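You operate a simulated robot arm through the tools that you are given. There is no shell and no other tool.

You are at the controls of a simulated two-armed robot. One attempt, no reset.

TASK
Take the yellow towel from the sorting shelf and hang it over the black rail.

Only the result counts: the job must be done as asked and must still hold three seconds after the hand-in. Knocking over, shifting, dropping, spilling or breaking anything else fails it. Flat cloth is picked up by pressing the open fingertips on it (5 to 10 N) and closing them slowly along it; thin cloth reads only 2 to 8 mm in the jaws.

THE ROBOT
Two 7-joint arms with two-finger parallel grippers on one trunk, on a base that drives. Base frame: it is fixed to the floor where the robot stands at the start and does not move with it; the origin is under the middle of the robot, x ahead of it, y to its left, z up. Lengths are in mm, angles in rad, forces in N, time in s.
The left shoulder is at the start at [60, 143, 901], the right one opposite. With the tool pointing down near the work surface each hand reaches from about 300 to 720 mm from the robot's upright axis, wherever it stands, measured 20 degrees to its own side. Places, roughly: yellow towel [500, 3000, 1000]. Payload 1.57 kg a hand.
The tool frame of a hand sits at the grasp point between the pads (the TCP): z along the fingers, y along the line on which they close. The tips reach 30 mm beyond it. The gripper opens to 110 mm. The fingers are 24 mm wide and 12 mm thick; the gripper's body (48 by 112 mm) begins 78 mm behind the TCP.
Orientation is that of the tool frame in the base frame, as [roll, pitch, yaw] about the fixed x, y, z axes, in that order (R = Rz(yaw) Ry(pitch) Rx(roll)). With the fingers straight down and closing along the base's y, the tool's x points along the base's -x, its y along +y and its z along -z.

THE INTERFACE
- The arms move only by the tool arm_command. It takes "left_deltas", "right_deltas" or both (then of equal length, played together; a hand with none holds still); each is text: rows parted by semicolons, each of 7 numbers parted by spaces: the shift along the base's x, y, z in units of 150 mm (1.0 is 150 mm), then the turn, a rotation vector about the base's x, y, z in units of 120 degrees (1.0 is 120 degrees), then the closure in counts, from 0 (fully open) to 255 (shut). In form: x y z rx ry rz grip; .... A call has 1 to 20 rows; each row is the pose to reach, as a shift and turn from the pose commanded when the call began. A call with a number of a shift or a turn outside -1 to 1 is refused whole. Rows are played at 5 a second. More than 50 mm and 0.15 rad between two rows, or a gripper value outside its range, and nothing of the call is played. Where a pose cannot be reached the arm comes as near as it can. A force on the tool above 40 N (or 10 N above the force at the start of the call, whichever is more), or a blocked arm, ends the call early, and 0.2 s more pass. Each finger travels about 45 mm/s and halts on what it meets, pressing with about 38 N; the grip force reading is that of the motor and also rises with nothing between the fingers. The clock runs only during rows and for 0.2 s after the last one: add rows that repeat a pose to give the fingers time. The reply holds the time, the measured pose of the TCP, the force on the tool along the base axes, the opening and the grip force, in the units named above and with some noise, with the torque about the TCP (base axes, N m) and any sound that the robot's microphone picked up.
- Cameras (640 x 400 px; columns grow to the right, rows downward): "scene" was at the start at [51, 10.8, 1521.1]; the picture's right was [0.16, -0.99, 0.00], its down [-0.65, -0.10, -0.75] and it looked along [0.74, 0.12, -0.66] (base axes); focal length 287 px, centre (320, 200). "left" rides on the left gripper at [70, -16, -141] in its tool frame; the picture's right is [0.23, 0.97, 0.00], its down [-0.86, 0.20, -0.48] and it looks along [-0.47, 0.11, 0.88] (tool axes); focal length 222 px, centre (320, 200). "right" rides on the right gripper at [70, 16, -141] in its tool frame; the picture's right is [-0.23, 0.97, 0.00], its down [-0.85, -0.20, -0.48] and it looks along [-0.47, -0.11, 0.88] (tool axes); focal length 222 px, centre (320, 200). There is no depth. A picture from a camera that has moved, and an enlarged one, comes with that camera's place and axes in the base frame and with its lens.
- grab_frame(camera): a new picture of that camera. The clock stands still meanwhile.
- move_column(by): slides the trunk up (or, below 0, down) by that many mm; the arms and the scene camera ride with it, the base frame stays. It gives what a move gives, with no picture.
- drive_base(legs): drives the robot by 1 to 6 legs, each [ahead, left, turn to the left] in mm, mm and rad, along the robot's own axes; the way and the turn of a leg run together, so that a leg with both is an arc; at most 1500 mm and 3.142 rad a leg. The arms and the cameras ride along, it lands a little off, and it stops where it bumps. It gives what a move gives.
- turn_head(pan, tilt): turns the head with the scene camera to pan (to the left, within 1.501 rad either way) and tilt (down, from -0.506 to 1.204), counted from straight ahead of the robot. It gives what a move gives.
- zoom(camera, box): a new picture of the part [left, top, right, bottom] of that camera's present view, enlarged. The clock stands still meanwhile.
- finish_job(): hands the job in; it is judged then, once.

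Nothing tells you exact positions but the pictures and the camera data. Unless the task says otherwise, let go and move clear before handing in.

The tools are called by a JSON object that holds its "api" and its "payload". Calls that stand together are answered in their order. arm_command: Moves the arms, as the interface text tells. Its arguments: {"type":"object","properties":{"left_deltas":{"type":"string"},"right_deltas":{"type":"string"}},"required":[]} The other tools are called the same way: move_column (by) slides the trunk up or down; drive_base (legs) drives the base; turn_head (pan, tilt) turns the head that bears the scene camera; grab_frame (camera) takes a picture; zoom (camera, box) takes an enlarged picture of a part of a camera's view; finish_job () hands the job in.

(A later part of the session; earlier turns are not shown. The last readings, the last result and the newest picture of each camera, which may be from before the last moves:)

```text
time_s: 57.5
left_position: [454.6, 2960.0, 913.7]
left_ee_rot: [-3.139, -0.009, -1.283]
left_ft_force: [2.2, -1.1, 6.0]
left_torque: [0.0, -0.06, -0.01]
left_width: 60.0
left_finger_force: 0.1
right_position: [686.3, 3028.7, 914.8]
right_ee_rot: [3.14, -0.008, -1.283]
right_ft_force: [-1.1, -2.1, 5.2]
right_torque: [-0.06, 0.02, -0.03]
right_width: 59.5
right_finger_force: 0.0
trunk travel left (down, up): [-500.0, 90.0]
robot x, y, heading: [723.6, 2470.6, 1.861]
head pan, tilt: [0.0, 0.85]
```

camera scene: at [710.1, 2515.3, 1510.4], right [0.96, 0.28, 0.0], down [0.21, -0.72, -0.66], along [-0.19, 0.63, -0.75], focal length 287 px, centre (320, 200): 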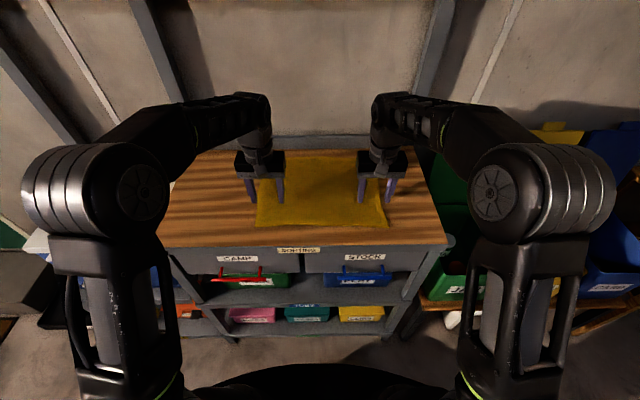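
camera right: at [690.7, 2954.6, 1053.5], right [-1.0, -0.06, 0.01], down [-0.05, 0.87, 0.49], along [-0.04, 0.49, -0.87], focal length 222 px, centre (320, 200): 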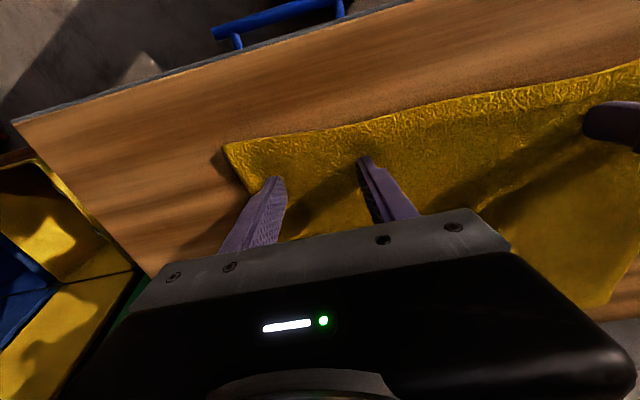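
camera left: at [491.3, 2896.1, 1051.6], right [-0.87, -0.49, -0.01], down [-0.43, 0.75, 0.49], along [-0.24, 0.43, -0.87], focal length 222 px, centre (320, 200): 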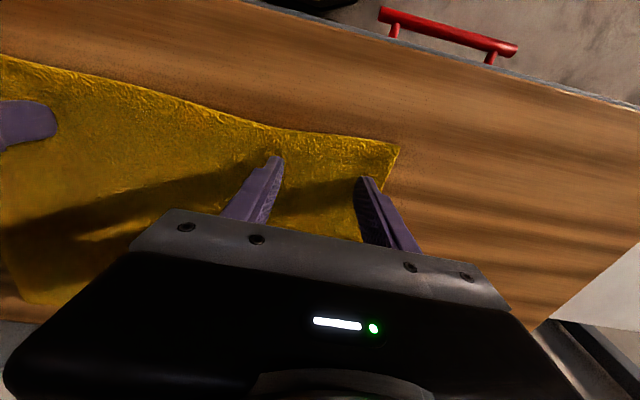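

Now ~6 N on both. I slowly close while sliding each hand inward so that the outer fingers gather the cloth and the inner ones stay put.

{"api": "arm_command", "payload": {"left_deltas": "0.0096 0.0029 -0.004 0 0 0 124; 0.0192 0.0057 -0.004 0 0 0 131; 0.0288 0.0086 -0.004 0 0 0 139; 0.0383 0.0114 -0.004 0 0 0 147; 0.0479 0.0143 -0.004 0 0 0 155; 0.0575 0.0171 -0.004 0 0 0 162; 0.0671 0.02 -0.004 0 0 0 170; 0.0767 0.0228 -0.004 0 0 0 178; 0.0863 0.0257 -0.004 0 0 0 185; 0.0958 0.0285 -0.004 0 0 0 193; 0.1054 0.0314 -0.004 0 0 0 201; 0.115 0.0342 -0.004 0 0 0 209; 0.1246 0.0371 -0.004 0 0 0 216; 0.1342 0.0399 -0.004 0 0 0 224; 0.1438 0.0428 -0.004 0 0 0 232; 0.1533 0.0456 -0.004 0 0 0 240; 0.1629 0.0485 -0.004 0 0 0 247; 0.1725 0.0513 -0.004 0 0 0 255; 0.1725 0.0513 -0.004 0 0 0 255; 0.1725 0.0513 -0.004 0 0 0 255", "right_deltas": "-0.0096 -0.0029 -0.004 0 0 0 124; -0.0192 -0.0057 -0.004 0 0 0 131; -0.0288 -0.0086 -0.004 0 0 0 139; -0.0383 -0.0114 -0.004 0 0 0 147; -0.0479 -0.0143 -0.004 0 0 0 155; -0.0575 -0.0171 -0.004 0 0 0 162; -0.0671 -0.02 -0.004 0 0 0 170; -0.0767 -0.0228 -0.004 0 0 0 178; -0.0863 -0.0257 -0.004 0 0 0 185; -0.0958 -0.0285 -0.004 0 0 0 193; -0.1054 -0.0314 -0.004 0 0 0 201; -0.115 -0.0342 -0.004 0 0 0 209; -0.1246 -0.0371 -0.004 0 0 0 216; -0.1342 -0.0399 -0.004 0 0 0 224; -0.1438 -0.0428 -0.004 0 0 0 232; -0.1533 -0.0456 -0.004 0 0 0 240; -0.1629 -0.0485 -0.004 0 0 0 247; -0.1725 -0.0513 -0.004 0 0 0 255; -0.1725 -0.0513 -0.004 0 0 0 255; -0.1725 -0.0513 -0.004 0 0 0 255"}}

{"api": "grab_frame", "payload": {"camera": "left"}}

{"api": "grab_frame", "payload": {"camera": "right"}}

{"api": "zoom", "payload": {"camera": "scene", "box": [210, 120, 430, 260]}}

```text
time_s: 61.6
left_position: [479.5, 2969.5, 913.7]
left_ee_rot: [3.141, -0.007, -1.282]
left_ft_force: [-1.0, 0.5, 3.7]
left_torque: [0.0, 0.04, 0.01]
left_width: 6.6
left_finger_force: 26.3
right_position: [660.2, 3022.5, 914.0]
right_ee_rot: [3.138, -0.005, -1.283]
right_ft_force: [2.5, 2.7, 8.9]
right_torque: [0.05, -0.08, 0.04]
right_width: 5.0
right_finger_force: 25.8
trunk travel left (down, up): [-500.0, 90.0]
robot x, y, heading: [730.9, 2469.1, 1.856]
head pan, tilt: [0.0, 0.85]
```

```text
taken
camera left: at [515.6, 2908.6, 1054.4], right [-0.87, -0.49, 0.0], down [-0.44, 0.77, 0.47], along [-0.23, 0.41, -0.88], focal length 222 px, centre (320, 200)
```

left: 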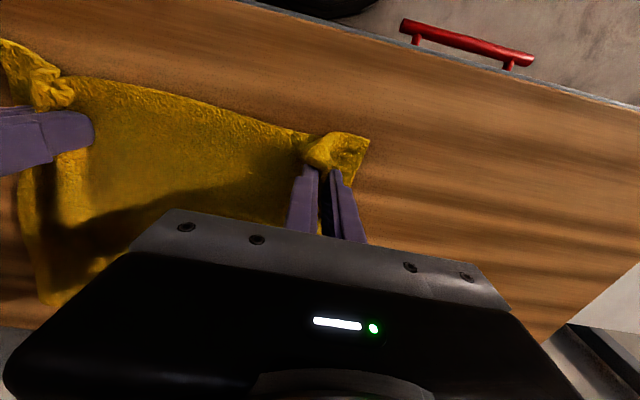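

```text
taken
camera right: at [663.6, 2952.2, 1056.1], right [-1.0, -0.06, 0.0], down [-0.05, 0.88, 0.47], along [-0.03, 0.47, -0.88], focal length 222 px, centre (320, 200)
```

right: 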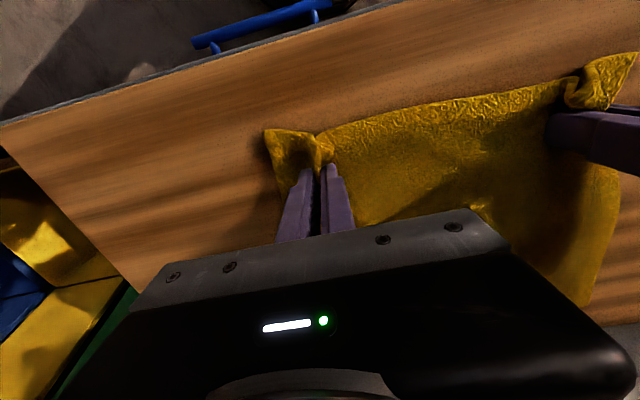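

```text
2.86 times, centred on (320, 190) of scene
camera zoom: at [710.4, 2514.2, 1510.5], right [0.96, 0.28, 0.0], down [0.21, -0.72, -0.66], along [-0.19, 0.63, -0.75], focal length 819 px, centre (320, 229)
```

zoom: 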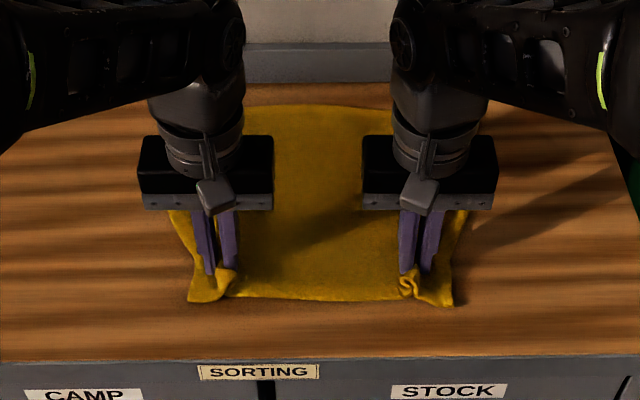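

Both jaws hold cloth (6.6 mm and 5.0 mm). I lift slowly, straight up.

{"api": "arm_command", "payload": {"left_deltas": "0 0 0.05 0 0 0 255; 0 0 0.1 0 0 0 255; 0 0 0.2 0 0 0 255; 0 0 0.3 0 0 0 255; 0 0 0.4 0 0 0 255; 0 0 0.5 0 0 0 255; 0 0 0.6 0 0 0 255; 0 0 0.7 0 0 0 255; 0 0 0.8 0 0 0 255; 0 0 0.9 0 0 0 255; 0 0 1.0 0 0 0 255", "right_deltas": "0 0 0.05 0 0 0 255; 0 0 0.1 0 0 0 255; 0 0 0.2 0 0 0 255; 0 0 0.3 0 0 0 255; 0 0 0.4 0 0 0 255; 0 0 0.5 0 0 0 255; 0 0 0.6 0 0 0 255; 0 0 0.7 0 0 0 255; 0 0 0.8 0 0 0 255; 0 0 0.9 0 0 0 255; 0 0 1.0 0 0 0 255"}}

{"api": "grab_frame", "payload": {"camera": "scene"}}

```text
time_s: 64.0
left_position: [479.8, 2968.9, 1048.1]
left_ee_rot: [-3.14, -0.008, -1.285]
left_ft_force: [0.3, 0.5, -0.9]
left_torque: [-0.02, 0.03, -0.01]
left_width: 6.2
left_finger_force: 25.9
left hand out of reach, approached as far as the arm can: row 11
right_position: [657.9, 3022.6, 1049.1]
right_ee_rot: [3.139, -0.008, -1.281]
right_ft_force: [-0.5, 1.3, 0.3]
right_torque: [-0.02, -0.01, -0.01]
right_width: 5.0
right_finger_force: 25.2
right hand out of reach, approached as far as the arm can: row 11
trunk travel left (down, up): [-500.0, 90.0]
robot x, y, heading: [725.8, 2472.0, 1.859]
head pan, tilt: [0.0, 0.85]
```

```text
taken
camera scene: at [709.9, 2515.6, 1510.4], right [0.96, 0.28, 0.0], down [0.21, -0.72, -0.66], along [-0.19, 0.63, -0.75], focal length 287 px, centre (320, 200)
```

scene: 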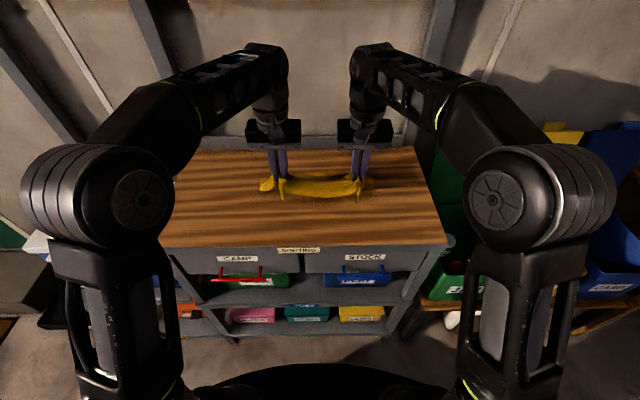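

The arms hit their vertical limit, so I raise the trunk to lift the towel further.

{"api": "move_column", "payload": {"by": 85}}

{"api": "grab_frame", "payload": {"camera": "scene"}}

```text
time_s: 65.3
left_position: [480.3, 2969.3, 1132.9]
left_ee_rot: [-3.139, -0.007, -1.282]
left_ft_force: [0.1, -0.3, -0.6]
left_torque: [0.0, 0.0, 0.0]
left_width: 6.6
left_finger_force: 26.1
right_position: [658.1, 3021.6, 1133.6]
right_ee_rot: [3.138, -0.009, -1.283]
right_ft_force: [-0.6, 0.3, -1.1]
right_torque: [0.04, 0.01, 0.01]
right_width: 4.8
right_finger_force: 25.5
trunk travel left (down, up): [-585.0, 5.0]
robot x, y, heading: [727.4, 2470.0, 1.859]
head pan, tilt: [0.0, 0.85]
```

```text
taken
camera scene: at [710.0, 2515.4, 1595.3], right [0.96, 0.28, 0.0], down [0.21, -0.72, -0.66], along [-0.19, 0.63, -0.75], focal length 287 px, centre (320, 200)
```

scene: 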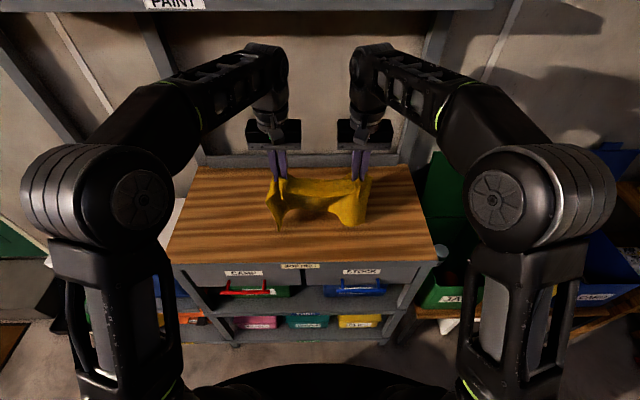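

The towel hangs between both hands. I back away from the shelf, letting its lower end slide off.

{"api": "drive_base", "payload": {"legs": [[-350, 0, 0]]}}

{"api": "grab_frame", "payload": {"camera": "scene"}}

```text
time_s: 67.5
left_position: [581.1, 2629.3, 1134.1]
left_ee_rot: [-3.14, -0.008, -1.283]
left_ft_force: [-0.1, -0.1, 0.2]
left_torque: [0.04, 0.01, -0.02]
left_width: 6.5
left_finger_force: 26.0
right_position: [759.6, 2683.0, 1134.1]
right_ee_rot: [3.139, -0.006, -1.282]
right_ft_force: [-0.4, 0.6, -0.5]
right_torque: [-0.01, 0.04, -0.01]
right_width: 4.9
right_finger_force: 25.1
trunk travel left (down, up): [-585.0, 5.0]
robot x, y, heading: [827.6, 2130.3, 1.86]
head pan, tilt: [0.0, 0.85]
```

```text
taken
camera scene: at [810.5, 2175.5, 1595.4], right [0.96, 0.28, 0.0], down [0.21, -0.72, -0.66], along [-0.19, 0.63, -0.75], focal length 287 px, centre (320, 200)
```

scene: 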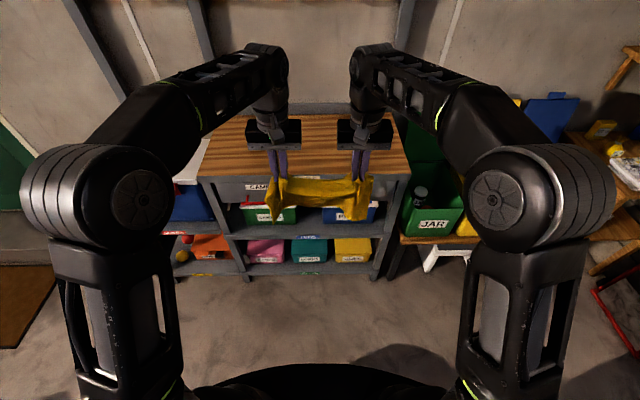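

The towel is clear of the shelf top. I check its state with the wrist cameras.

{"api": "zoom", "payload": {"camera": "scene", "box": [220, 110, 420, 250]}}

{"api": "grab_frame", "payload": {"camera": "left"}}

{"api": "grab_frame", "payload": {"camera": "right"}}

```text
2.86 times, centred on (320, 180) of scene
camera zoom: at [810.5, 2175.5, 1595.4], right [0.96, 0.28, 0.0], down [0.21, -0.72, -0.66], along [-0.19, 0.63, -0.75], focal length 819 px, centre (320, 257)
```

zoom: 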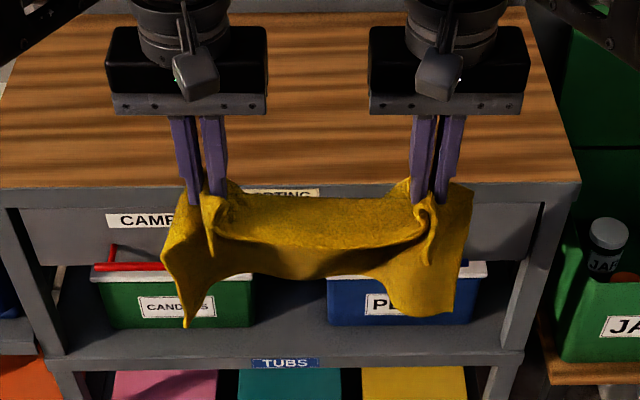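

```text
taken
camera left: at [616.6, 2569.6, 1274.3], right [-0.87, -0.49, 0.0], down [-0.44, 0.77, 0.47], along [-0.23, 0.41, -0.88], focal length 222 px, centre (320, 200)
```

left: 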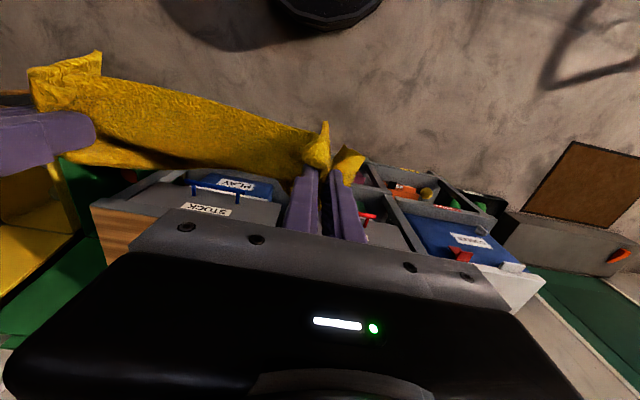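

```text
taken
camera right: at [764.0, 2612.9, 1276.0], right [-1.0, -0.06, 0.0], down [-0.05, 0.88, 0.47], along [-0.03, 0.47, -0.88], focal length 222 px, centre (320, 200)
```

right: 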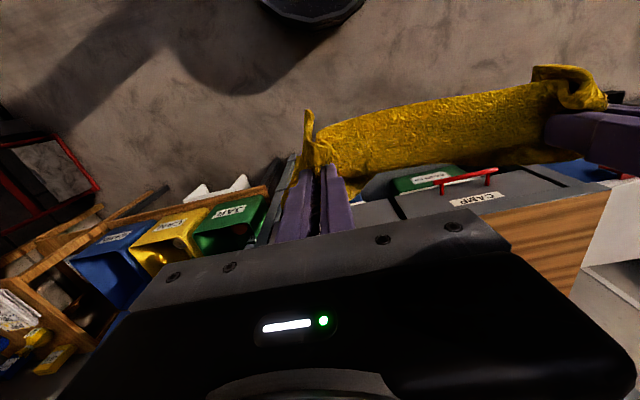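

The towel hangs well from both pinches with a small front flap. Here, in free space, I turn both hands from pointing down to pointing forward (horizontal), which I need for passing over the rail beneath the hangers.

{"api": "arm_command", "payload": {"left_deltas": "-0.0136 0.0456 -0.0476 0.0514 0.0153 0 255; -0.0271 0.0913 -0.0953 0.1027 0.0306 0 255; -0.0407 0.1369 -0.1429 0.1541 0.0459 0 255; -0.0543 0.1826 -0.1906 0.2054 0.0611 0 255; -0.0679 0.2282 -0.2382 0.2568 0.0764 0 255; -0.0814 0.2739 -0.2859 0.3081 0.0917 0 255; -0.095 0.3195 -0.3335 0.3595 0.107 0 255; -0.1086 0.3651 -0.3811 0.4109 0.1223 0 255; -0.1221 0.4108 -0.4288 0.4622 0.1376 0 255; -0.1357 0.4564 -0.4764 0.5136 0.1529 0 255; -0.1357 0.4564 -0.4764 0.5136 0.1529 0 255", "right_deltas": "-0.0136 0.0456 -0.0476 0.0514 0.0153 0 255; -0.0271 0.0913 -0.0953 0.1027 0.0306 0 255; -0.0407 0.1369 -0.1429 0.1541 0.0459 0 255; -0.0543 0.1826 -0.1906 0.2054 0.0611 0 255; -0.0679 0.2282 -0.2382 0.2568 0.0764 0 255; -0.0814 0.2739 -0.2859 0.3081 0.0917 0 255; -0.095 0.3195 -0.3335 0.3595 0.107 0 255; -0.1086 0.3651 -0.3811 0.4109 0.1223 0 255; -0.1221 0.4108 -0.4288 0.4622 0.1376 0 255; -0.1357 0.4564 -0.4764 0.5136 0.1529 0 255; -0.1357 0.4564 -0.4764 0.5136 0.1529 0 255"}}

{"api": "grab_frame", "payload": {"camera": "scene"}}

```text
time_s: 69.9
left_position: [561.1, 2698.3, 1062.0]
left_ee_rot: [3.141, 1.116, -1.284]
left_ft_force: [0.4, -0.4, 0.1]
left_torque: [-0.02, -0.04, 0.01]
left_width: 6.2
left_finger_force: 26.4
right_position: [738.8, 2751.3, 1061.9]
right_ee_rot: [3.134, 1.118, -1.288]
right_ft_force: [0.0, -0.5, -0.7]
right_torque: [0.01, 0.0, -0.02]
right_width: 4.9
right_finger_force: 25.4
trunk travel left (down, up): [-585.0, 5.0]
robot x, y, heading: [827.5, 2130.2, 1.853]
head pan, tilt: [0.0, 0.85]
```

```text
taken
camera scene: at [810.4, 2175.9, 1595.4], right [0.96, 0.28, 0.0], down [0.21, -0.72, -0.66], along [-0.19, 0.63, -0.75], focal length 287 px, centre (320, 200)
```

scene: 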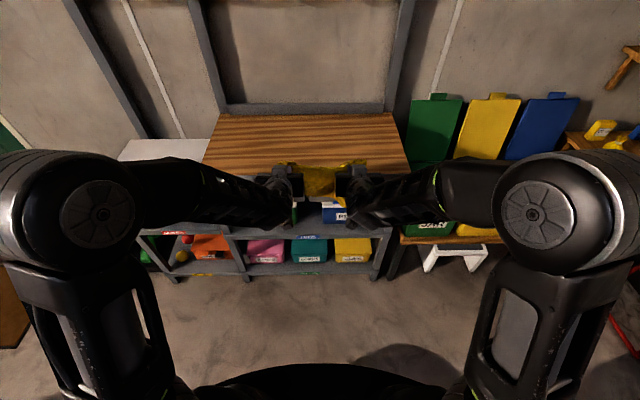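

Both hands have turned about 64° forward with the towel still held. I continue the turn to nearly horizontal.

{"api": "arm_command", "payload": {"left_deltas": "-0.014 0.046 -0.04 0.04 0.0119 0 255; -0.027 0.091 -0.08 0.08 0.0238 0 255; -0.041 0.137 -0.12 0.12 0.0356 0 255; -0.054 0.183 -0.16 0.16 0.0475 0 255; -0.054 0.183 -0.16 0.16 0.0475 0 255", "right_deltas": "-0.014 0.046 -0.04 0.04 0.0119 0 255; -0.027 0.091 -0.08 0.08 0.0238 0 255; -0.041 0.137 -0.12 0.12 0.0356 0 255; -0.054 0.183 -0.16 0.16 0.0475 0 255; -0.054 0.183 -0.16 0.16 0.0475 0 255"}}

{"api": "grab_frame", "payload": {"camera": "scene"}}

{"api": "grab_frame", "payload": {"camera": "left"}}

{"api": "grab_frame", "payload": {"camera": "right"}}

```text
time_s: 71.1
left_position: [552.5, 2726.7, 1037.3]
left_ee_rot: [3.138, 1.466, -1.289]
left_ft_force: [-0.4, -0.3, 0.1]
left_torque: [-0.03, -0.02, 0.0]
left_width: 6.3
left_finger_force: 26.3
right_position: [730.2, 2779.1, 1036.8]
right_ee_rot: [3.118, 1.467, -1.303]
right_ft_force: [0.4, -0.1, -1.1]
right_torque: [-0.02, 0.01, -0.02]
right_width: 4.8
right_finger_force: 24.9
trunk travel left (down, up): [-585.0, 5.0]
robot x, y, heading: [827.0, 2130.4, 1.852]
head pan, tilt: [0.0, 0.85]
```

```text
taken
camera scene: at [810.1, 2176.5, 1595.4], right [0.96, 0.28, 0.0], down [0.21, -0.72, -0.66], along [-0.19, 0.63, -0.75], focal length 287 px, centre (320, 200)
```

scene: 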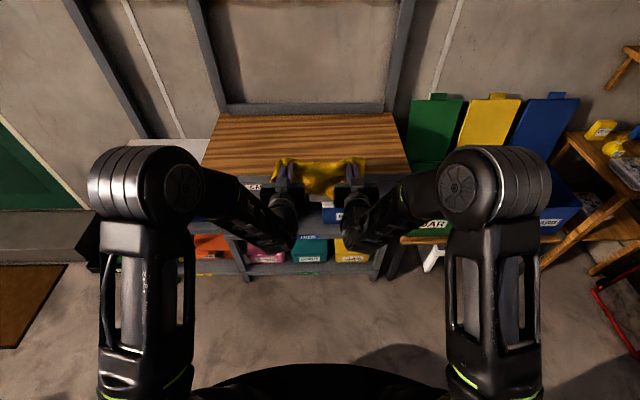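

```text
taken
camera left: at [610.6, 2590.5, 981.8], right [-0.93, -0.3, -0.23], down [-0.08, -0.43, 0.9], along [-0.36, 0.85, 0.37], focal length 222 px, centre (320, 200)
```

left: 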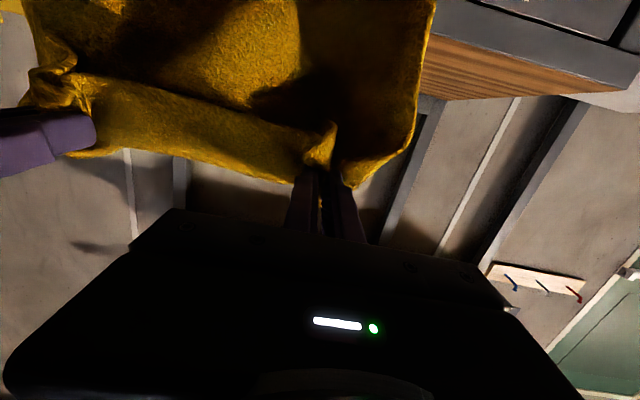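

```text
taken
camera right: at [757.5, 2633.5, 983.7], right [-0.94, -0.26, 0.23], down [0.3, -0.31, 0.9], along [-0.16, 0.91, 0.37], focal length 222 px, centre (320, 200)
```

right: 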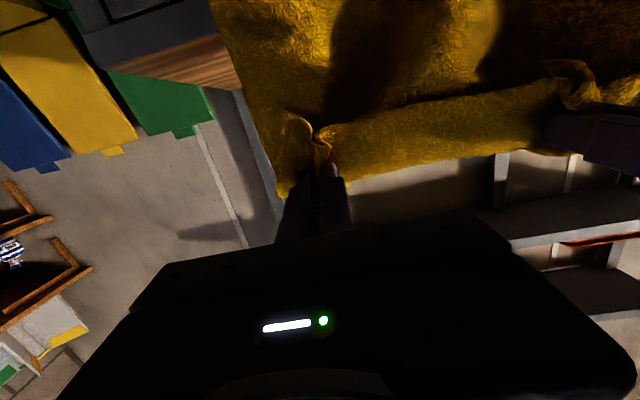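

Hands are now horizontal with the towel hanging beneath the tips. I retract the arms ~110 mm toward me so that later sideways travel stays clear of the rail and stick.

{"api": "arm_command", "payload": {"left_deltas": "0.035 -0.117 0 0.008 0.002 0 255; 0.07 -0.234 0 0.016 0.005 0 255; 0.105 -0.351 0 0.024 0.007 0 255; 0.14 -0.468 0 0.032 0.01 0 255; 0.175 -0.585 0 0.04 0.012 0 255; 0.209 -0.703 0 0.048 0.0143 0 255; 0.209 -0.703 0 0.048 0.0143 0 255", "right_deltas": "0.035 -0.117 0 0.008 0.002 0 255; 0.07 -0.234 0 0.016 0.005 0 255; 0.105 -0.351 0 0.024 0.007 0 255; 0.14 -0.468 0 0.032 0.01 0 255; 0.175 -0.585 0 0.04 0.012 0 255; 0.209 -0.703 0 0.048 0.0143 0 255; 0.209 -0.703 0 0.048 0.0143 0 255"}}

{"api": "grab_frame", "payload": {"camera": "scene"}}

```text
time_s: 72.7
left_position: [584.1, 2643.0, 1066.7]
left_ee_rot: [2.765, 1.563, -1.659]
left_ft_force: [1.1, 0.6, 0.0]
left_torque: [-0.01, -0.02, -0.04]
left_width: 6.3
left_finger_force: 26.3
left hand out of reach, approached as far as the arm can: row 5, 6, 7
right_position: [750.5, 2691.9, 1066.2]
right_ee_rot: [3.067, 1.563, -1.355]
right_ft_force: [-0.1, -0.9, -0.6]
right_torque: [-0.05, -0.01, 0.03]
right_width: 4.8
right_finger_force: 25.3
right hand out of reach, approached as far as the arm can: row 5, 6, 7
trunk travel left (down, up): [-585.0, 5.0]
robot x, y, heading: [824.6, 2127.0, 1.854]
head pan, tilt: [0.0, 0.85]
```

```text
taken
camera scene: at [809.9, 2177.4, 1595.3], right [0.96, 0.28, 0.0], down [0.21, -0.72, -0.66], along [-0.19, 0.63, -0.75], focal length 287 px, centre (320, 200)
```

scene: 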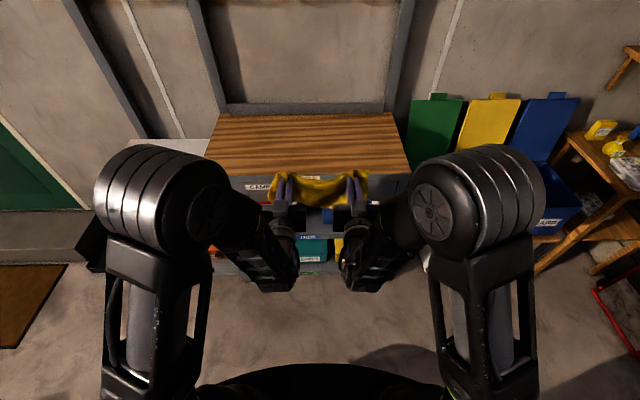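

The arms are retracted to about 560 mm ahead. Now I strafe right past the partition, then turn left to face it from the open side.

{"api": "drive_base", "payload": {"legs": [[80, -1050, 0]]}}

{"api": "drive_base", "payload": {"legs": [[0, 0, 1.571]]}}

{"api": "grab_frame", "payload": {"camera": "scene"}}

```text
time_s: 78.2
left_position: [1574.6, 3015.3, 1066.6]
left_ee_rot: [2.713, 1.564, -1.714]
left_ft_force: [-0.6, 0.6, -0.1]
left_torque: [-0.04, -0.03, -0.03]
left_width: 6.3
left_finger_force: 26.2
right_position: [1739.8, 3064.9, 1067.2]
right_ee_rot: [3.029, 1.564, -1.393]
right_ft_force: [-0.4, -0.4, -1.2]
right_torque: [-0.02, -0.03, 0.03]
right_width: 4.9
right_finger_force: 24.9
trunk travel left (down, up): [-585.0, 5.0]
robot x, y, heading: [1812.5, 2507.0, 1.853]
head pan, tilt: [0.0, 0.85]
```

```text
time_s: 82.4
left_position: [1305.7, 2263.6, 1067.4]
left_ee_rot: [2.755, 1.563, -0.098]
left_ft_force: [0.1, -0.2, 0.7]
left_torque: [-0.01, -0.06, -0.07]
left_width: 4.9
left_finger_force: 24.9
right_position: [1255.0, 2430.6, 1067.2]
right_ee_rot: [3.087, 1.563, 0.235]
right_ft_force: [-0.5, -0.2, -1.2]
right_torque: [0.02, 0.0, -0.09]
right_width: 4.8
right_finger_force: 25.4
trunk travel left (down, up): [-585.0, 5.0]
robot x, y, heading: [1815.5, 2503.5, -2.856]
head pan, tilt: [0.0, 0.85]
```

```text
taken
camera scene: at [1765.7, 2489.4, 1595.4], right [-0.28, 0.96, 0.0], down [0.72, 0.21, -0.66], along [-0.63, -0.19, -0.75], focal length 287 px, centre (320, 200)
```

scene: 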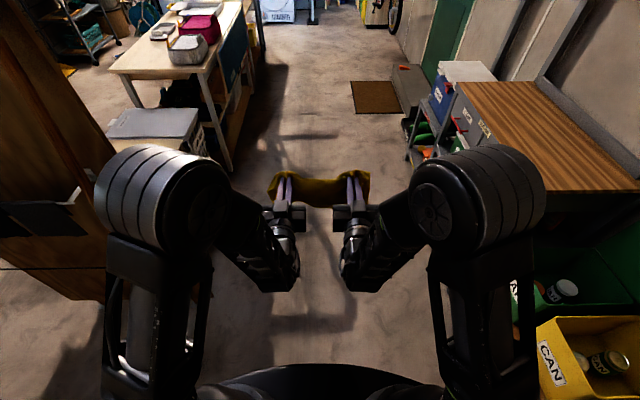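

I now face along the back side of the partition (it is at my left). I check the towel grip closely since the left jaw reading changed a little.

{"api": "zoom", "payload": {"camera": "scene", "box": [230, 140, 410, 300]}}

{"api": "grab_frame", "payload": {"camera": "left"}}

{"api": "grab_frame", "payload": {"camera": "right"}}

```text
2.50 times, centred on (320, 220) of scene
camera zoom: at [1765.7, 2489.4, 1595.4], right [-0.28, 0.96, 0.0], down [0.72, 0.21, -0.66], along [-0.63, -0.19, -0.75], focal length 717 px, centre (320, 150)
```

zoom: 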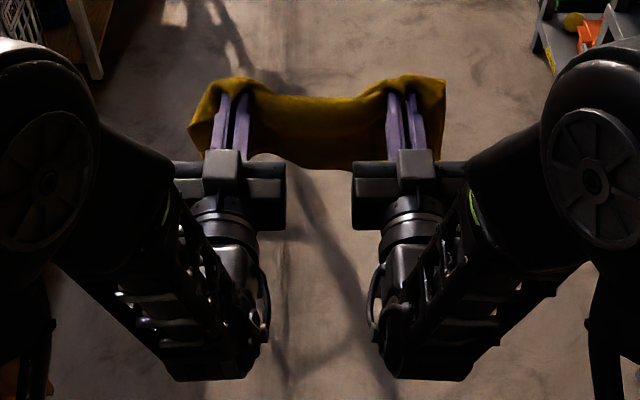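

```text
taken
camera left: at [1437.5, 2321.5, 997.5], right [0.28, -0.93, -0.22], down [0.51, -0.06, 0.86], along [-0.81, -0.35, 0.46], focal length 222 px, centre (320, 200)
```

left: 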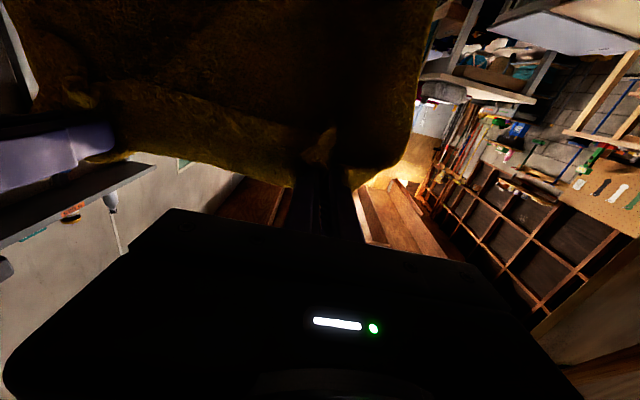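

```text
taken
camera right: at [1396.6, 2455.8, 999.2], right [0.28, -0.93, 0.23], down [0.4, 0.33, 0.86], along [-0.88, -0.15, 0.46], focal length 222 px, centre (320, 200)
```

right: 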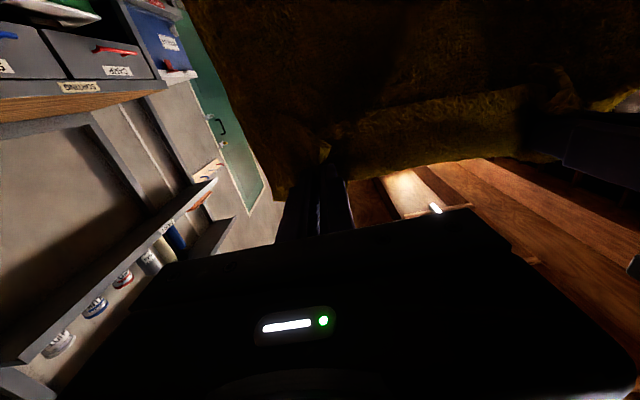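

Grip is intact on both sides. I back off toward the door side, lower the trunk, then strafe left along the partition in two stages.

{"api": "drive_base", "payload": {"legs": [[-185, 0, 0]]}}

{"api": "move_column", "payload": {"by": -120}}

{"api": "drive_base", "payload": {"legs": [[0, 600, 0]]}}

{"api": "turn_head", "payload": {"pan": 0.3, "tilt": 0.7}}

{"api": "grab_frame", "payload": {"camera": "scene"}}

```text
time_s: 83.9
left_position: [1484.0, 2317.5, 1068.7]
left_ee_rot: [2.672, 1.563, -0.181]
left_ft_force: [0.2, -0.7, 0.0]
left_torque: [0.0, -0.04, -0.04]
left_width: 5.0
left_finger_force: 25.4
right_position: [1434.5, 2483.1, 1069.8]
right_ee_rot: [3.065, 1.568, 0.212]
right_ft_force: [0.3, -0.5, -0.6]
right_torque: [-0.01, -0.05, -0.11]
right_width: 4.5
right_finger_force: 25.0
trunk travel left (down, up): [-585.0, 5.0]
robot x, y, heading: [1992.6, 2562.9, -2.853]
head pan, tilt: [0.0, 0.85]
```

```text
time_s: 85.4
left_position: [1483.5, 2317.5, 947.9]
left_ee_rot: [2.73, 1.564, -0.124]
left_ft_force: [0.6, -0.6, -0.5]
left_torque: [0.01, -0.04, -0.06]
left_width: 5.2
left_finger_force: 25.6
right_position: [1434.7, 2482.8, 947.4]
right_ee_rot: [3.077, 1.564, 0.226]
right_ft_force: [1.2, -0.9, 0.7]
right_torque: [0.01, -0.03, -0.08]
right_width: 4.5
right_finger_force: 25.2
trunk travel left (down, up): [-465.0, 125.0]
robot x, y, heading: [1989.6, 2559.8, -2.856]
head pan, tilt: [0.0, 0.85]
```

```text
time_s: 88.8
left_position: [1651.1, 1744.0, 947.6]
left_ee_rot: [2.782, 1.563, -0.073]
left_ft_force: [-0.4, 0.2, -0.3]
left_torque: [-0.03, -0.02, -0.05]
left_width: 4.9
left_finger_force: 25.0
right_position: [1602.3, 1910.9, 946.8]
right_ee_rot: [3.13, 1.564, 0.28]
right_ft_force: [0.2, -0.9, 0.0]
right_torque: [-0.03, -0.01, -0.1]
right_width: 4.6
right_finger_force: 25.3
trunk travel left (down, up): [-465.0, 125.0]
robot x, y, heading: [2160.1, 1987.0, -2.848]
head pan, tilt: [0.0, 0.85]
```

```text
time_s: 89.6
left_position: [1651.1, 1745.0, 946.8]
left_ee_rot: [2.734, 1.562, -0.125]
left_ft_force: [0.1, -0.2, -0.2]
left_torque: [-0.01, 0.02, -0.13]
left_width: 4.7
left_finger_force: 25.0
right_position: [1600.5, 1911.8, 947.7]
right_ee_rot: [3.074, 1.563, 0.22]
right_ft_force: [0.0, -0.1, 0.3]
right_torque: [0.01, -0.07, -0.08]
right_width: 4.6
right_finger_force: 25.1
trunk travel left (down, up): [-465.0, 125.0]
robot x, y, heading: [2160.4, 1990.5, -2.856]
head pan, tilt: [0.3, 0.7]
```

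```text
taken
camera scene: at [2116.0, 1944.7, 1487.6], right [-0.55, 0.83, 0.0], down [0.54, 0.36, -0.76], along [-0.64, -0.42, -0.64], focal length 287 px, centre (320, 200)
```

scene: 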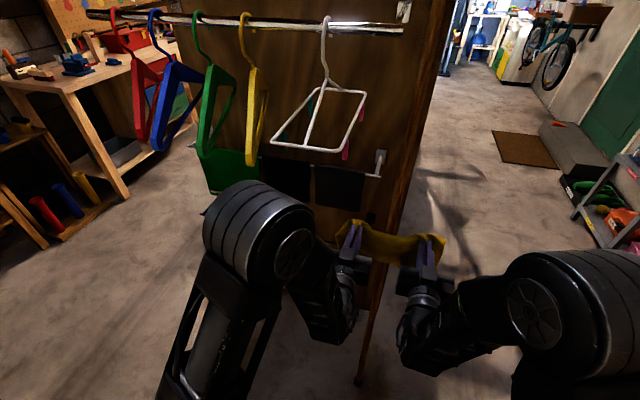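

The stick and hangers stay clear of my hands (tips ~90 mm in front of the rail plane). I strafe the rest of the way to centre on the black rail.

{"api": "drive_base", "payload": {"legs": [[0, 390, 0]]}}

{"api": "turn_head", "payload": {"pan": 0.0, "tilt": 0.8}}

{"api": "grab_frame", "payload": {"camera": "scene"}}

{"api": "grab_frame", "payload": {"camera": "left"}}

{"api": "grab_frame", "payload": {"camera": "right"}}

```text
time_s: 92.1
left_position: [1757.6, 1371.5, 947.6]
left_ee_rot: [2.796, 1.564, -0.063]
left_ft_force: [0.3, -0.7, -0.8]
left_torque: [0.03, -0.03, -0.08]
left_width: 4.9
left_finger_force: 25.0
right_position: [1709.9, 1538.9, 946.7]
right_ee_rot: [-3.129, 1.565, 0.299]
right_ft_force: [0.0, 0.7, -0.2]
right_torque: [0.02, -0.01, -0.12]
right_width: 5.0
right_finger_force: 25.4
trunk travel left (down, up): [-465.0, 125.0]
robot x, y, heading: [2269.8, 1609.1, -2.858]
head pan, tilt: [0.3, 0.7]
```

```text
time_s: 92.9
left_position: [1758.5, 1371.6, 948.4]
left_ee_rot: [2.733, 1.565, -0.128]
left_ft_force: [-0.4, 0.8, 0.3]
left_torque: [0.0, -0.01, -0.08]
left_width: 4.8
left_finger_force: 25.4
right_position: [1710.3, 1538.7, 946.9]
right_ee_rot: [3.074, 1.563, 0.218]
right_ft_force: [0.3, 0.3, -0.5]
right_torque: [0.01, -0.02, -0.08]
right_width: 4.6
right_finger_force: 25.1
trunk travel left (down, up): [-465.0, 125.0]
robot x, y, heading: [2270.0, 1613.2, -2.858]
head pan, tilt: [0.0, 0.799]
```

```text
taken
camera scene: at [2218.4, 1594.6, 1479.4], right [-0.28, 0.96, 0.0], down [0.69, 0.2, -0.7], along [-0.67, -0.19, -0.72], focal length 287 px, centre (320, 200)
```

scene: 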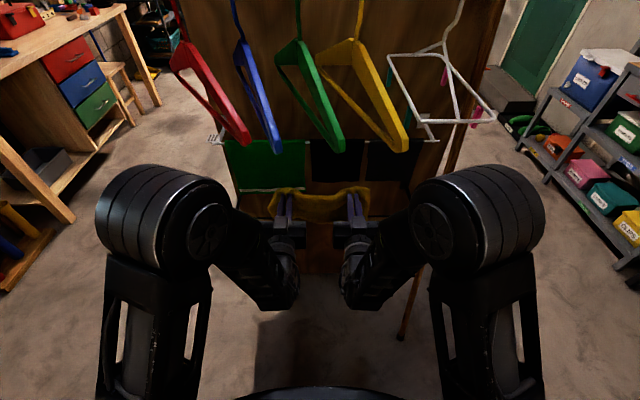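

```text
taken
camera left: at [1891.7, 1429.0, 877.5], right [0.27, -0.94, -0.22], down [0.51, -0.06, 0.86], along [-0.82, -0.35, 0.46], focal length 222 px, centre (320, 200)
```

left: 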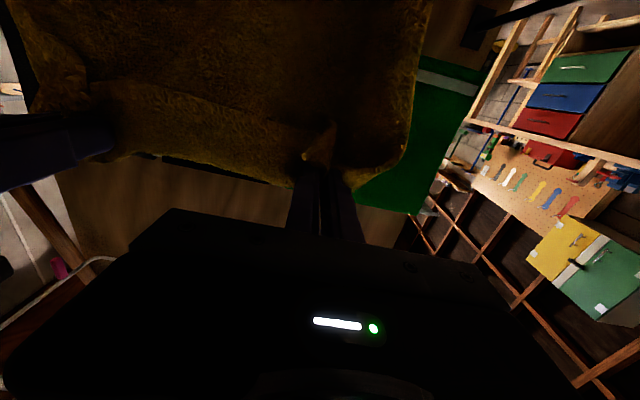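

```text
taken
camera right: at [1851.5, 1563.6, 879.2], right [0.27, -0.93, 0.23], down [0.4, 0.33, 0.86], along [-0.88, -0.14, 0.46], focal length 222 px, centre (320, 200)
```

right: 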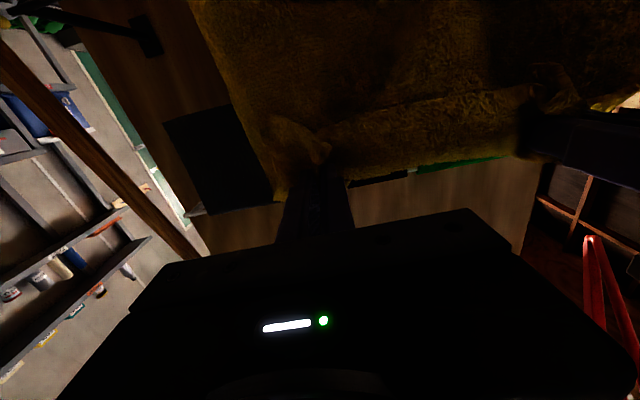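

I'm centred in front of the rack. I zoom in to locate the black rail and the bottoms of the hanging cloths above it.

{"api": "zoom", "payload": {"camera": "scene", "box": [200, 110, 460, 280]}}

{"api": "zoom", "payload": {"camera": "left", "box": [400, 0, 640, 150]}}

{"api": "zoom", "payload": {"camera": "right", "box": [0, 0, 300, 200]}}

```text
2.35 times, centred on (330, 195) of scene
camera zoom: at [2218.4, 1594.6, 1479.4], right [-0.28, 0.96, 0.0], down [0.69, 0.2, -0.7], along [-0.67, -0.19, -0.72], focal length 674 px, centre (296, 212)
```

zoom: 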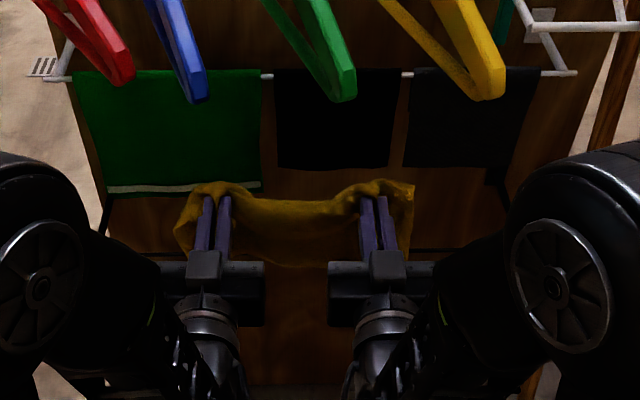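

```text
2.67 times, centred on (520, 75) of left
camera zoom: at [1891.7, 1429.0, 877.5], right [0.27, -0.94, -0.22], down [0.51, -0.06, 0.86], along [-0.82, -0.35, 0.46], focal length 592 px, centre (-213, 533)
```

zoom: 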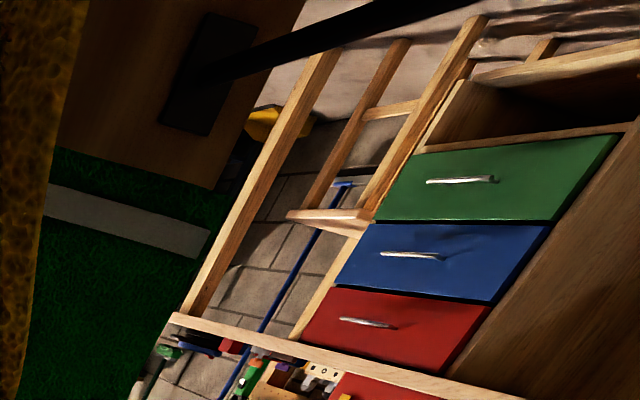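

```text
2.00 times, centred on (150, 100) of right
camera zoom: at [1851.5, 1563.6, 879.2], right [0.27, -0.93, 0.23], down [0.4, 0.33, 0.86], along [-0.88, -0.14, 0.46], focal length 444 px, centre (660, 400)
```

zoom: 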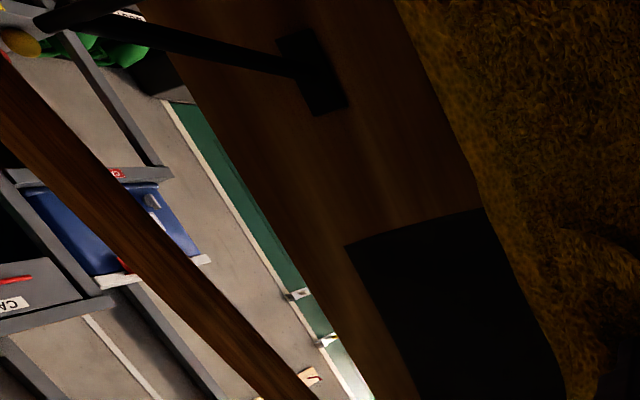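

I zoom further to pin the black rail line.

{"api": "zoom", "payload": {"camera": "scene", "box": [225, 180, 305, 230]}}

{"api": "zoom", "payload": {"camera": "scene", "box": [350, 170, 430, 220]}}

```text
8.00 times, centred on (265, 205) of scene
camera zoom: at [2218.4, 1594.6, 1479.4], right [-0.28, 0.96, 0.0], down [0.69, 0.2, -0.7], along [-0.67, -0.19, -0.72], focal length 2293 px, centre (760, 160)
```

zoom: 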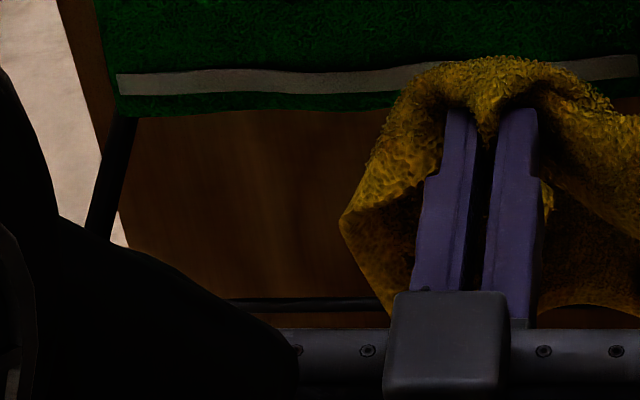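

```text
8.00 times, centred on (390, 195) of scene
camera zoom: at [2218.4, 1594.6, 1479.4], right [-0.28, 0.96, 0.0], down [0.69, 0.2, -0.7], along [-0.67, -0.19, -0.72], focal length 2293 px, centre (-240, 240)
```

zoom: 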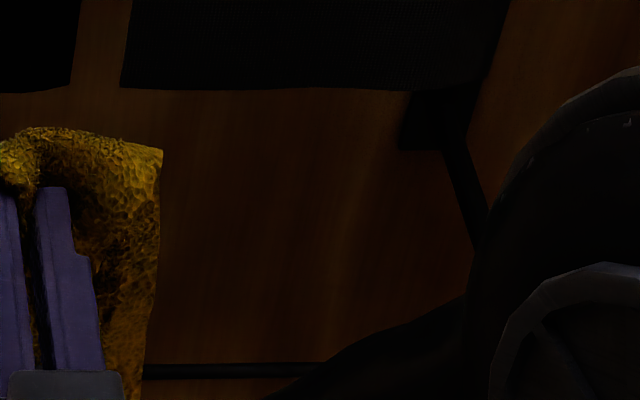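

The rail lies at u-line about 115 mm ahead of my fingertips' present plane (z≈763); the green cloth hangs to z≈830 but the black cloths to the right end at z≈883. I shift 70 mm right to pass under the black cloths, and lower the trunk.

{"api": "drive_base", "payload": {"legs": [[0, -70, 0]]}}

{"api": "move_column", "payload": {"by": -105}}

{"api": "grab_frame", "payload": {"camera": "scene"}}

{"api": "zoom", "payload": {"camera": "scene", "box": [200, 110, 460, 280]}}

```text
time_s: 93.9
left_position: [1739.1, 1439.6, 947.6]
left_ee_rot: [2.619, 1.563, -0.239]
left_ft_force: [-0.2, -0.4, -0.4]
left_torque: [0.03, -0.01, -0.03]
left_width: 4.9
left_finger_force: 25.4
right_position: [1690.1, 1606.1, 946.8]
right_ee_rot: [2.928, 1.563, 0.073]
right_ft_force: [-0.1, 0.3, -0.1]
right_torque: [-0.01, -0.01, -0.08]
right_width: 4.7
right_finger_force: 26.0
trunk travel left (down, up): [-465.0, 125.0]
robot x, y, heading: [2249.9, 1677.5, -2.866]
head pan, tilt: [0.0, 0.799]
```

```text
time_s: 95.3
left_position: [1738.6, 1440.5, 842.8]
left_ee_rot: [2.726, 1.564, -0.133]
left_ft_force: [-0.1, 0.3, 0.2]
left_torque: [0.03, -0.01, -0.06]
left_width: 4.7
left_finger_force: 25.3
right_position: [1690.9, 1605.5, 842.6]
right_ee_rot: [3.079, 1.565, 0.221]
right_ft_force: [-0.8, -0.3, -0.3]
right_torque: [-0.01, -0.02, -0.06]
right_width: 4.6
right_finger_force: 25.1
trunk travel left (down, up): [-360.0, 230.0]
robot x, y, heading: [2250.9, 1680.4, -2.862]
head pan, tilt: [0.0, 0.799]
```

```text
taken
camera scene: at [2199.0, 1662.3, 1374.5], right [-0.28, 0.96, 0.0], down [0.69, 0.2, -0.7], along [-0.67, -0.19, -0.72], focal length 287 px, centre (320, 200)
```

scene: 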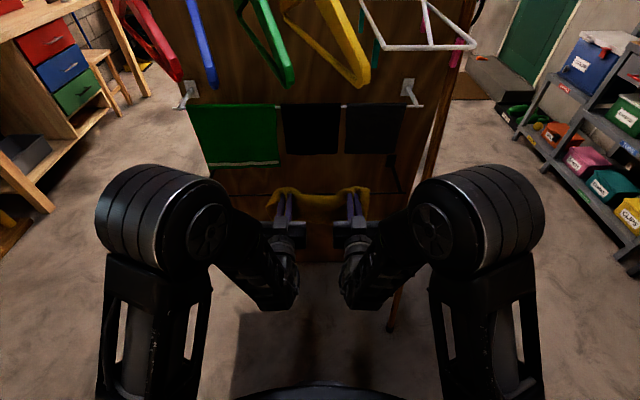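

```text
2.35 times, centred on (330, 195) of scene
camera zoom: at [2199.0, 1662.3, 1374.5], right [-0.28, 0.96, 0.0], down [0.69, 0.2, -0.7], along [-0.67, -0.19, -0.72], focal length 674 px, centre (296, 212)
```

zoom: 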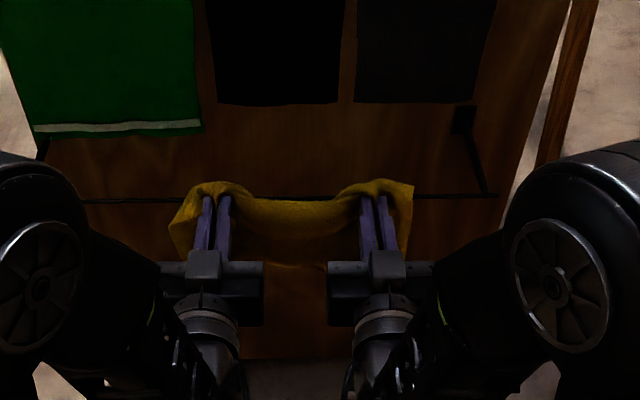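

The black rail is clearly visible: u≈1965, z≈767. I move ahead 85 mm and 25 mm right, so the fingertips come just to the rail line, well above it and below the cloths.

{"api": "drive_base", "payload": {"legs": [[85, -25, 0]]}}

{"api": "zoom", "payload": {"camera": "scene", "box": [200, 110, 460, 280]}}

{"api": "grab_frame", "payload": {"camera": "left"}}

{"api": "grab_frame", "payload": {"camera": "right"}}

```text
time_s: 96.4
left_position: [1650.4, 1441.4, 843.3]
left_ee_rot: [2.747, 1.565, -0.113]
left_ft_force: [0.2, 0.7, 0.0]
left_torque: [0.02, -0.06, -0.07]
left_width: 4.8
left_finger_force: 25.7
right_position: [1601.2, 1606.7, 841.9]
right_ee_rot: [3.072, 1.564, 0.216]
right_ft_force: [-0.3, -0.8, -0.8]
right_torque: [0.02, 0.0, -0.07]
right_width: 4.5
right_finger_force: 25.4
trunk travel left (down, up): [-360.0, 230.0]
robot x, y, heading: [2163.5, 1678.6, -2.856]
head pan, tilt: [0.0, 0.799]
```

```text
2.35 times, centred on (330, 195) of scene
camera zoom: at [2109.5, 1662.7, 1374.4], right [-0.28, 0.96, 0.0], down [0.69, 0.2, -0.7], along [-0.67, -0.19, -0.72], focal length 674 px, centre (296, 212)
```

zoom: 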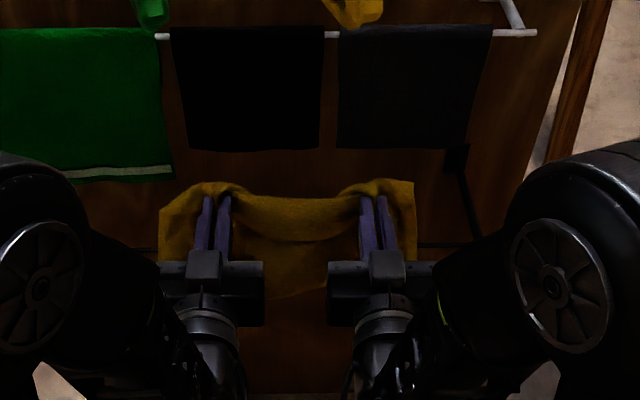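

```text
taken
camera left: at [1783.2, 1497.1, 772.2], right [0.27, -0.94, -0.22], down [0.51, -0.06, 0.86], along [-0.82, -0.35, 0.46], focal length 222 px, centre (320, 200)
```

left: 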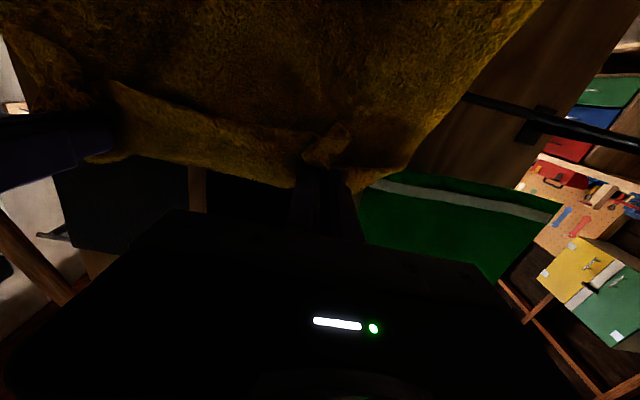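

```text
taken
camera right: at [1742.9, 1631.7, 773.9], right [0.27, -0.93, 0.23], down [0.4, 0.33, 0.86], along [-0.88, -0.14, 0.46], focal length 222 px, centre (320, 200)
```

right: 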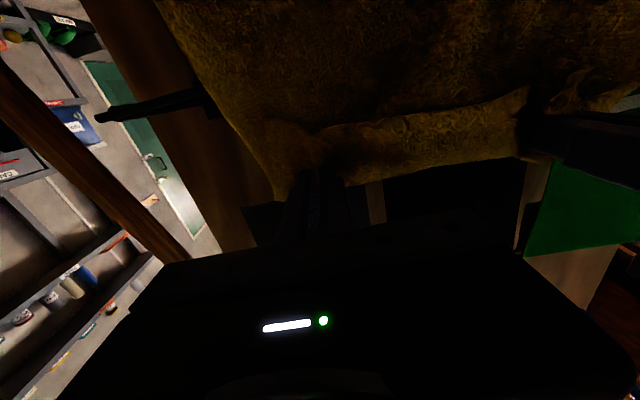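

The towel hangs directly in front of the rail with the fingertips just over it. I extend the arms by 40 mm as a test, keeping height, and see how pose and forces respond.

{"api": "arm_command", "payload": {"left_deltas": "-0.051 -0.015 0 0 0 0 255; -0.102 -0.03 0 0 0 0 255; -0.154 -0.045 0 0 0 0 255; -0.205 -0.06 0 0 0 0 255; -0.256 -0.075 0 0 0 0 255; -0.256 -0.075 0 0 0 0 255", "right_deltas": "-0.051 -0.015 0 0 0 0 255; -0.102 -0.03 0 0 0 0 255; -0.154 -0.045 0 0 0 0 255; -0.205 -0.06 0 0 0 0 255; -0.256 -0.075 0 0 0 0 255; -0.256 -0.075 0 0 0 0 255"}}

{"api": "zoom", "payload": {"camera": "scene", "box": [200, 110, 460, 280]}}

```text
time_s: 97.8
left_position: [1612.1, 1429.0, 842.4]
left_ee_rot: [2.76, 1.563, -0.099]
left_ft_force: [1.0, 0.2, 0.0]
left_torque: [0.01, -0.05, -0.06]
left_width: 4.9
left_finger_force: 24.9
right_position: [1563.7, 1595.9, 842.7]
right_ee_rot: [3.093, 1.565, 0.237]
right_ft_force: [-0.3, 0.2, 0.7]
right_torque: [0.02, -0.03, -0.1]
right_width: 4.6
right_finger_force: 25.4
trunk travel left (down, up): [-360.0, 230.0]
robot x, y, heading: [2159.6, 1678.4, -2.86]
head pan, tilt: [0.0, 0.799]
```

```text
2.35 times, centred on (330, 195) of scene
camera zoom: at [2110.1, 1662.7, 1374.4], right [-0.28, 0.96, 0.0], down [0.69, 0.2, -0.7], along [-0.67, -0.19, -0.72], focal length 674 px, centre (296, 212)
```

zoom: 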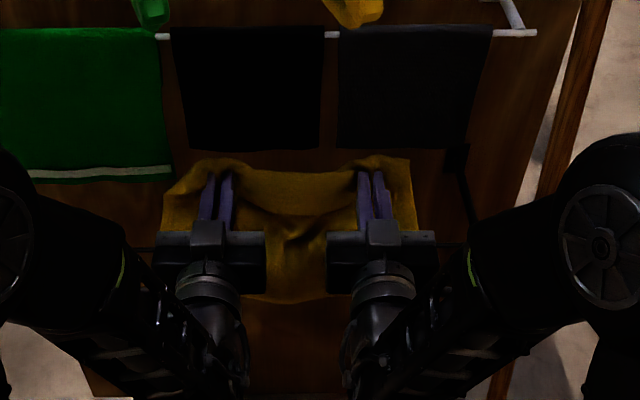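

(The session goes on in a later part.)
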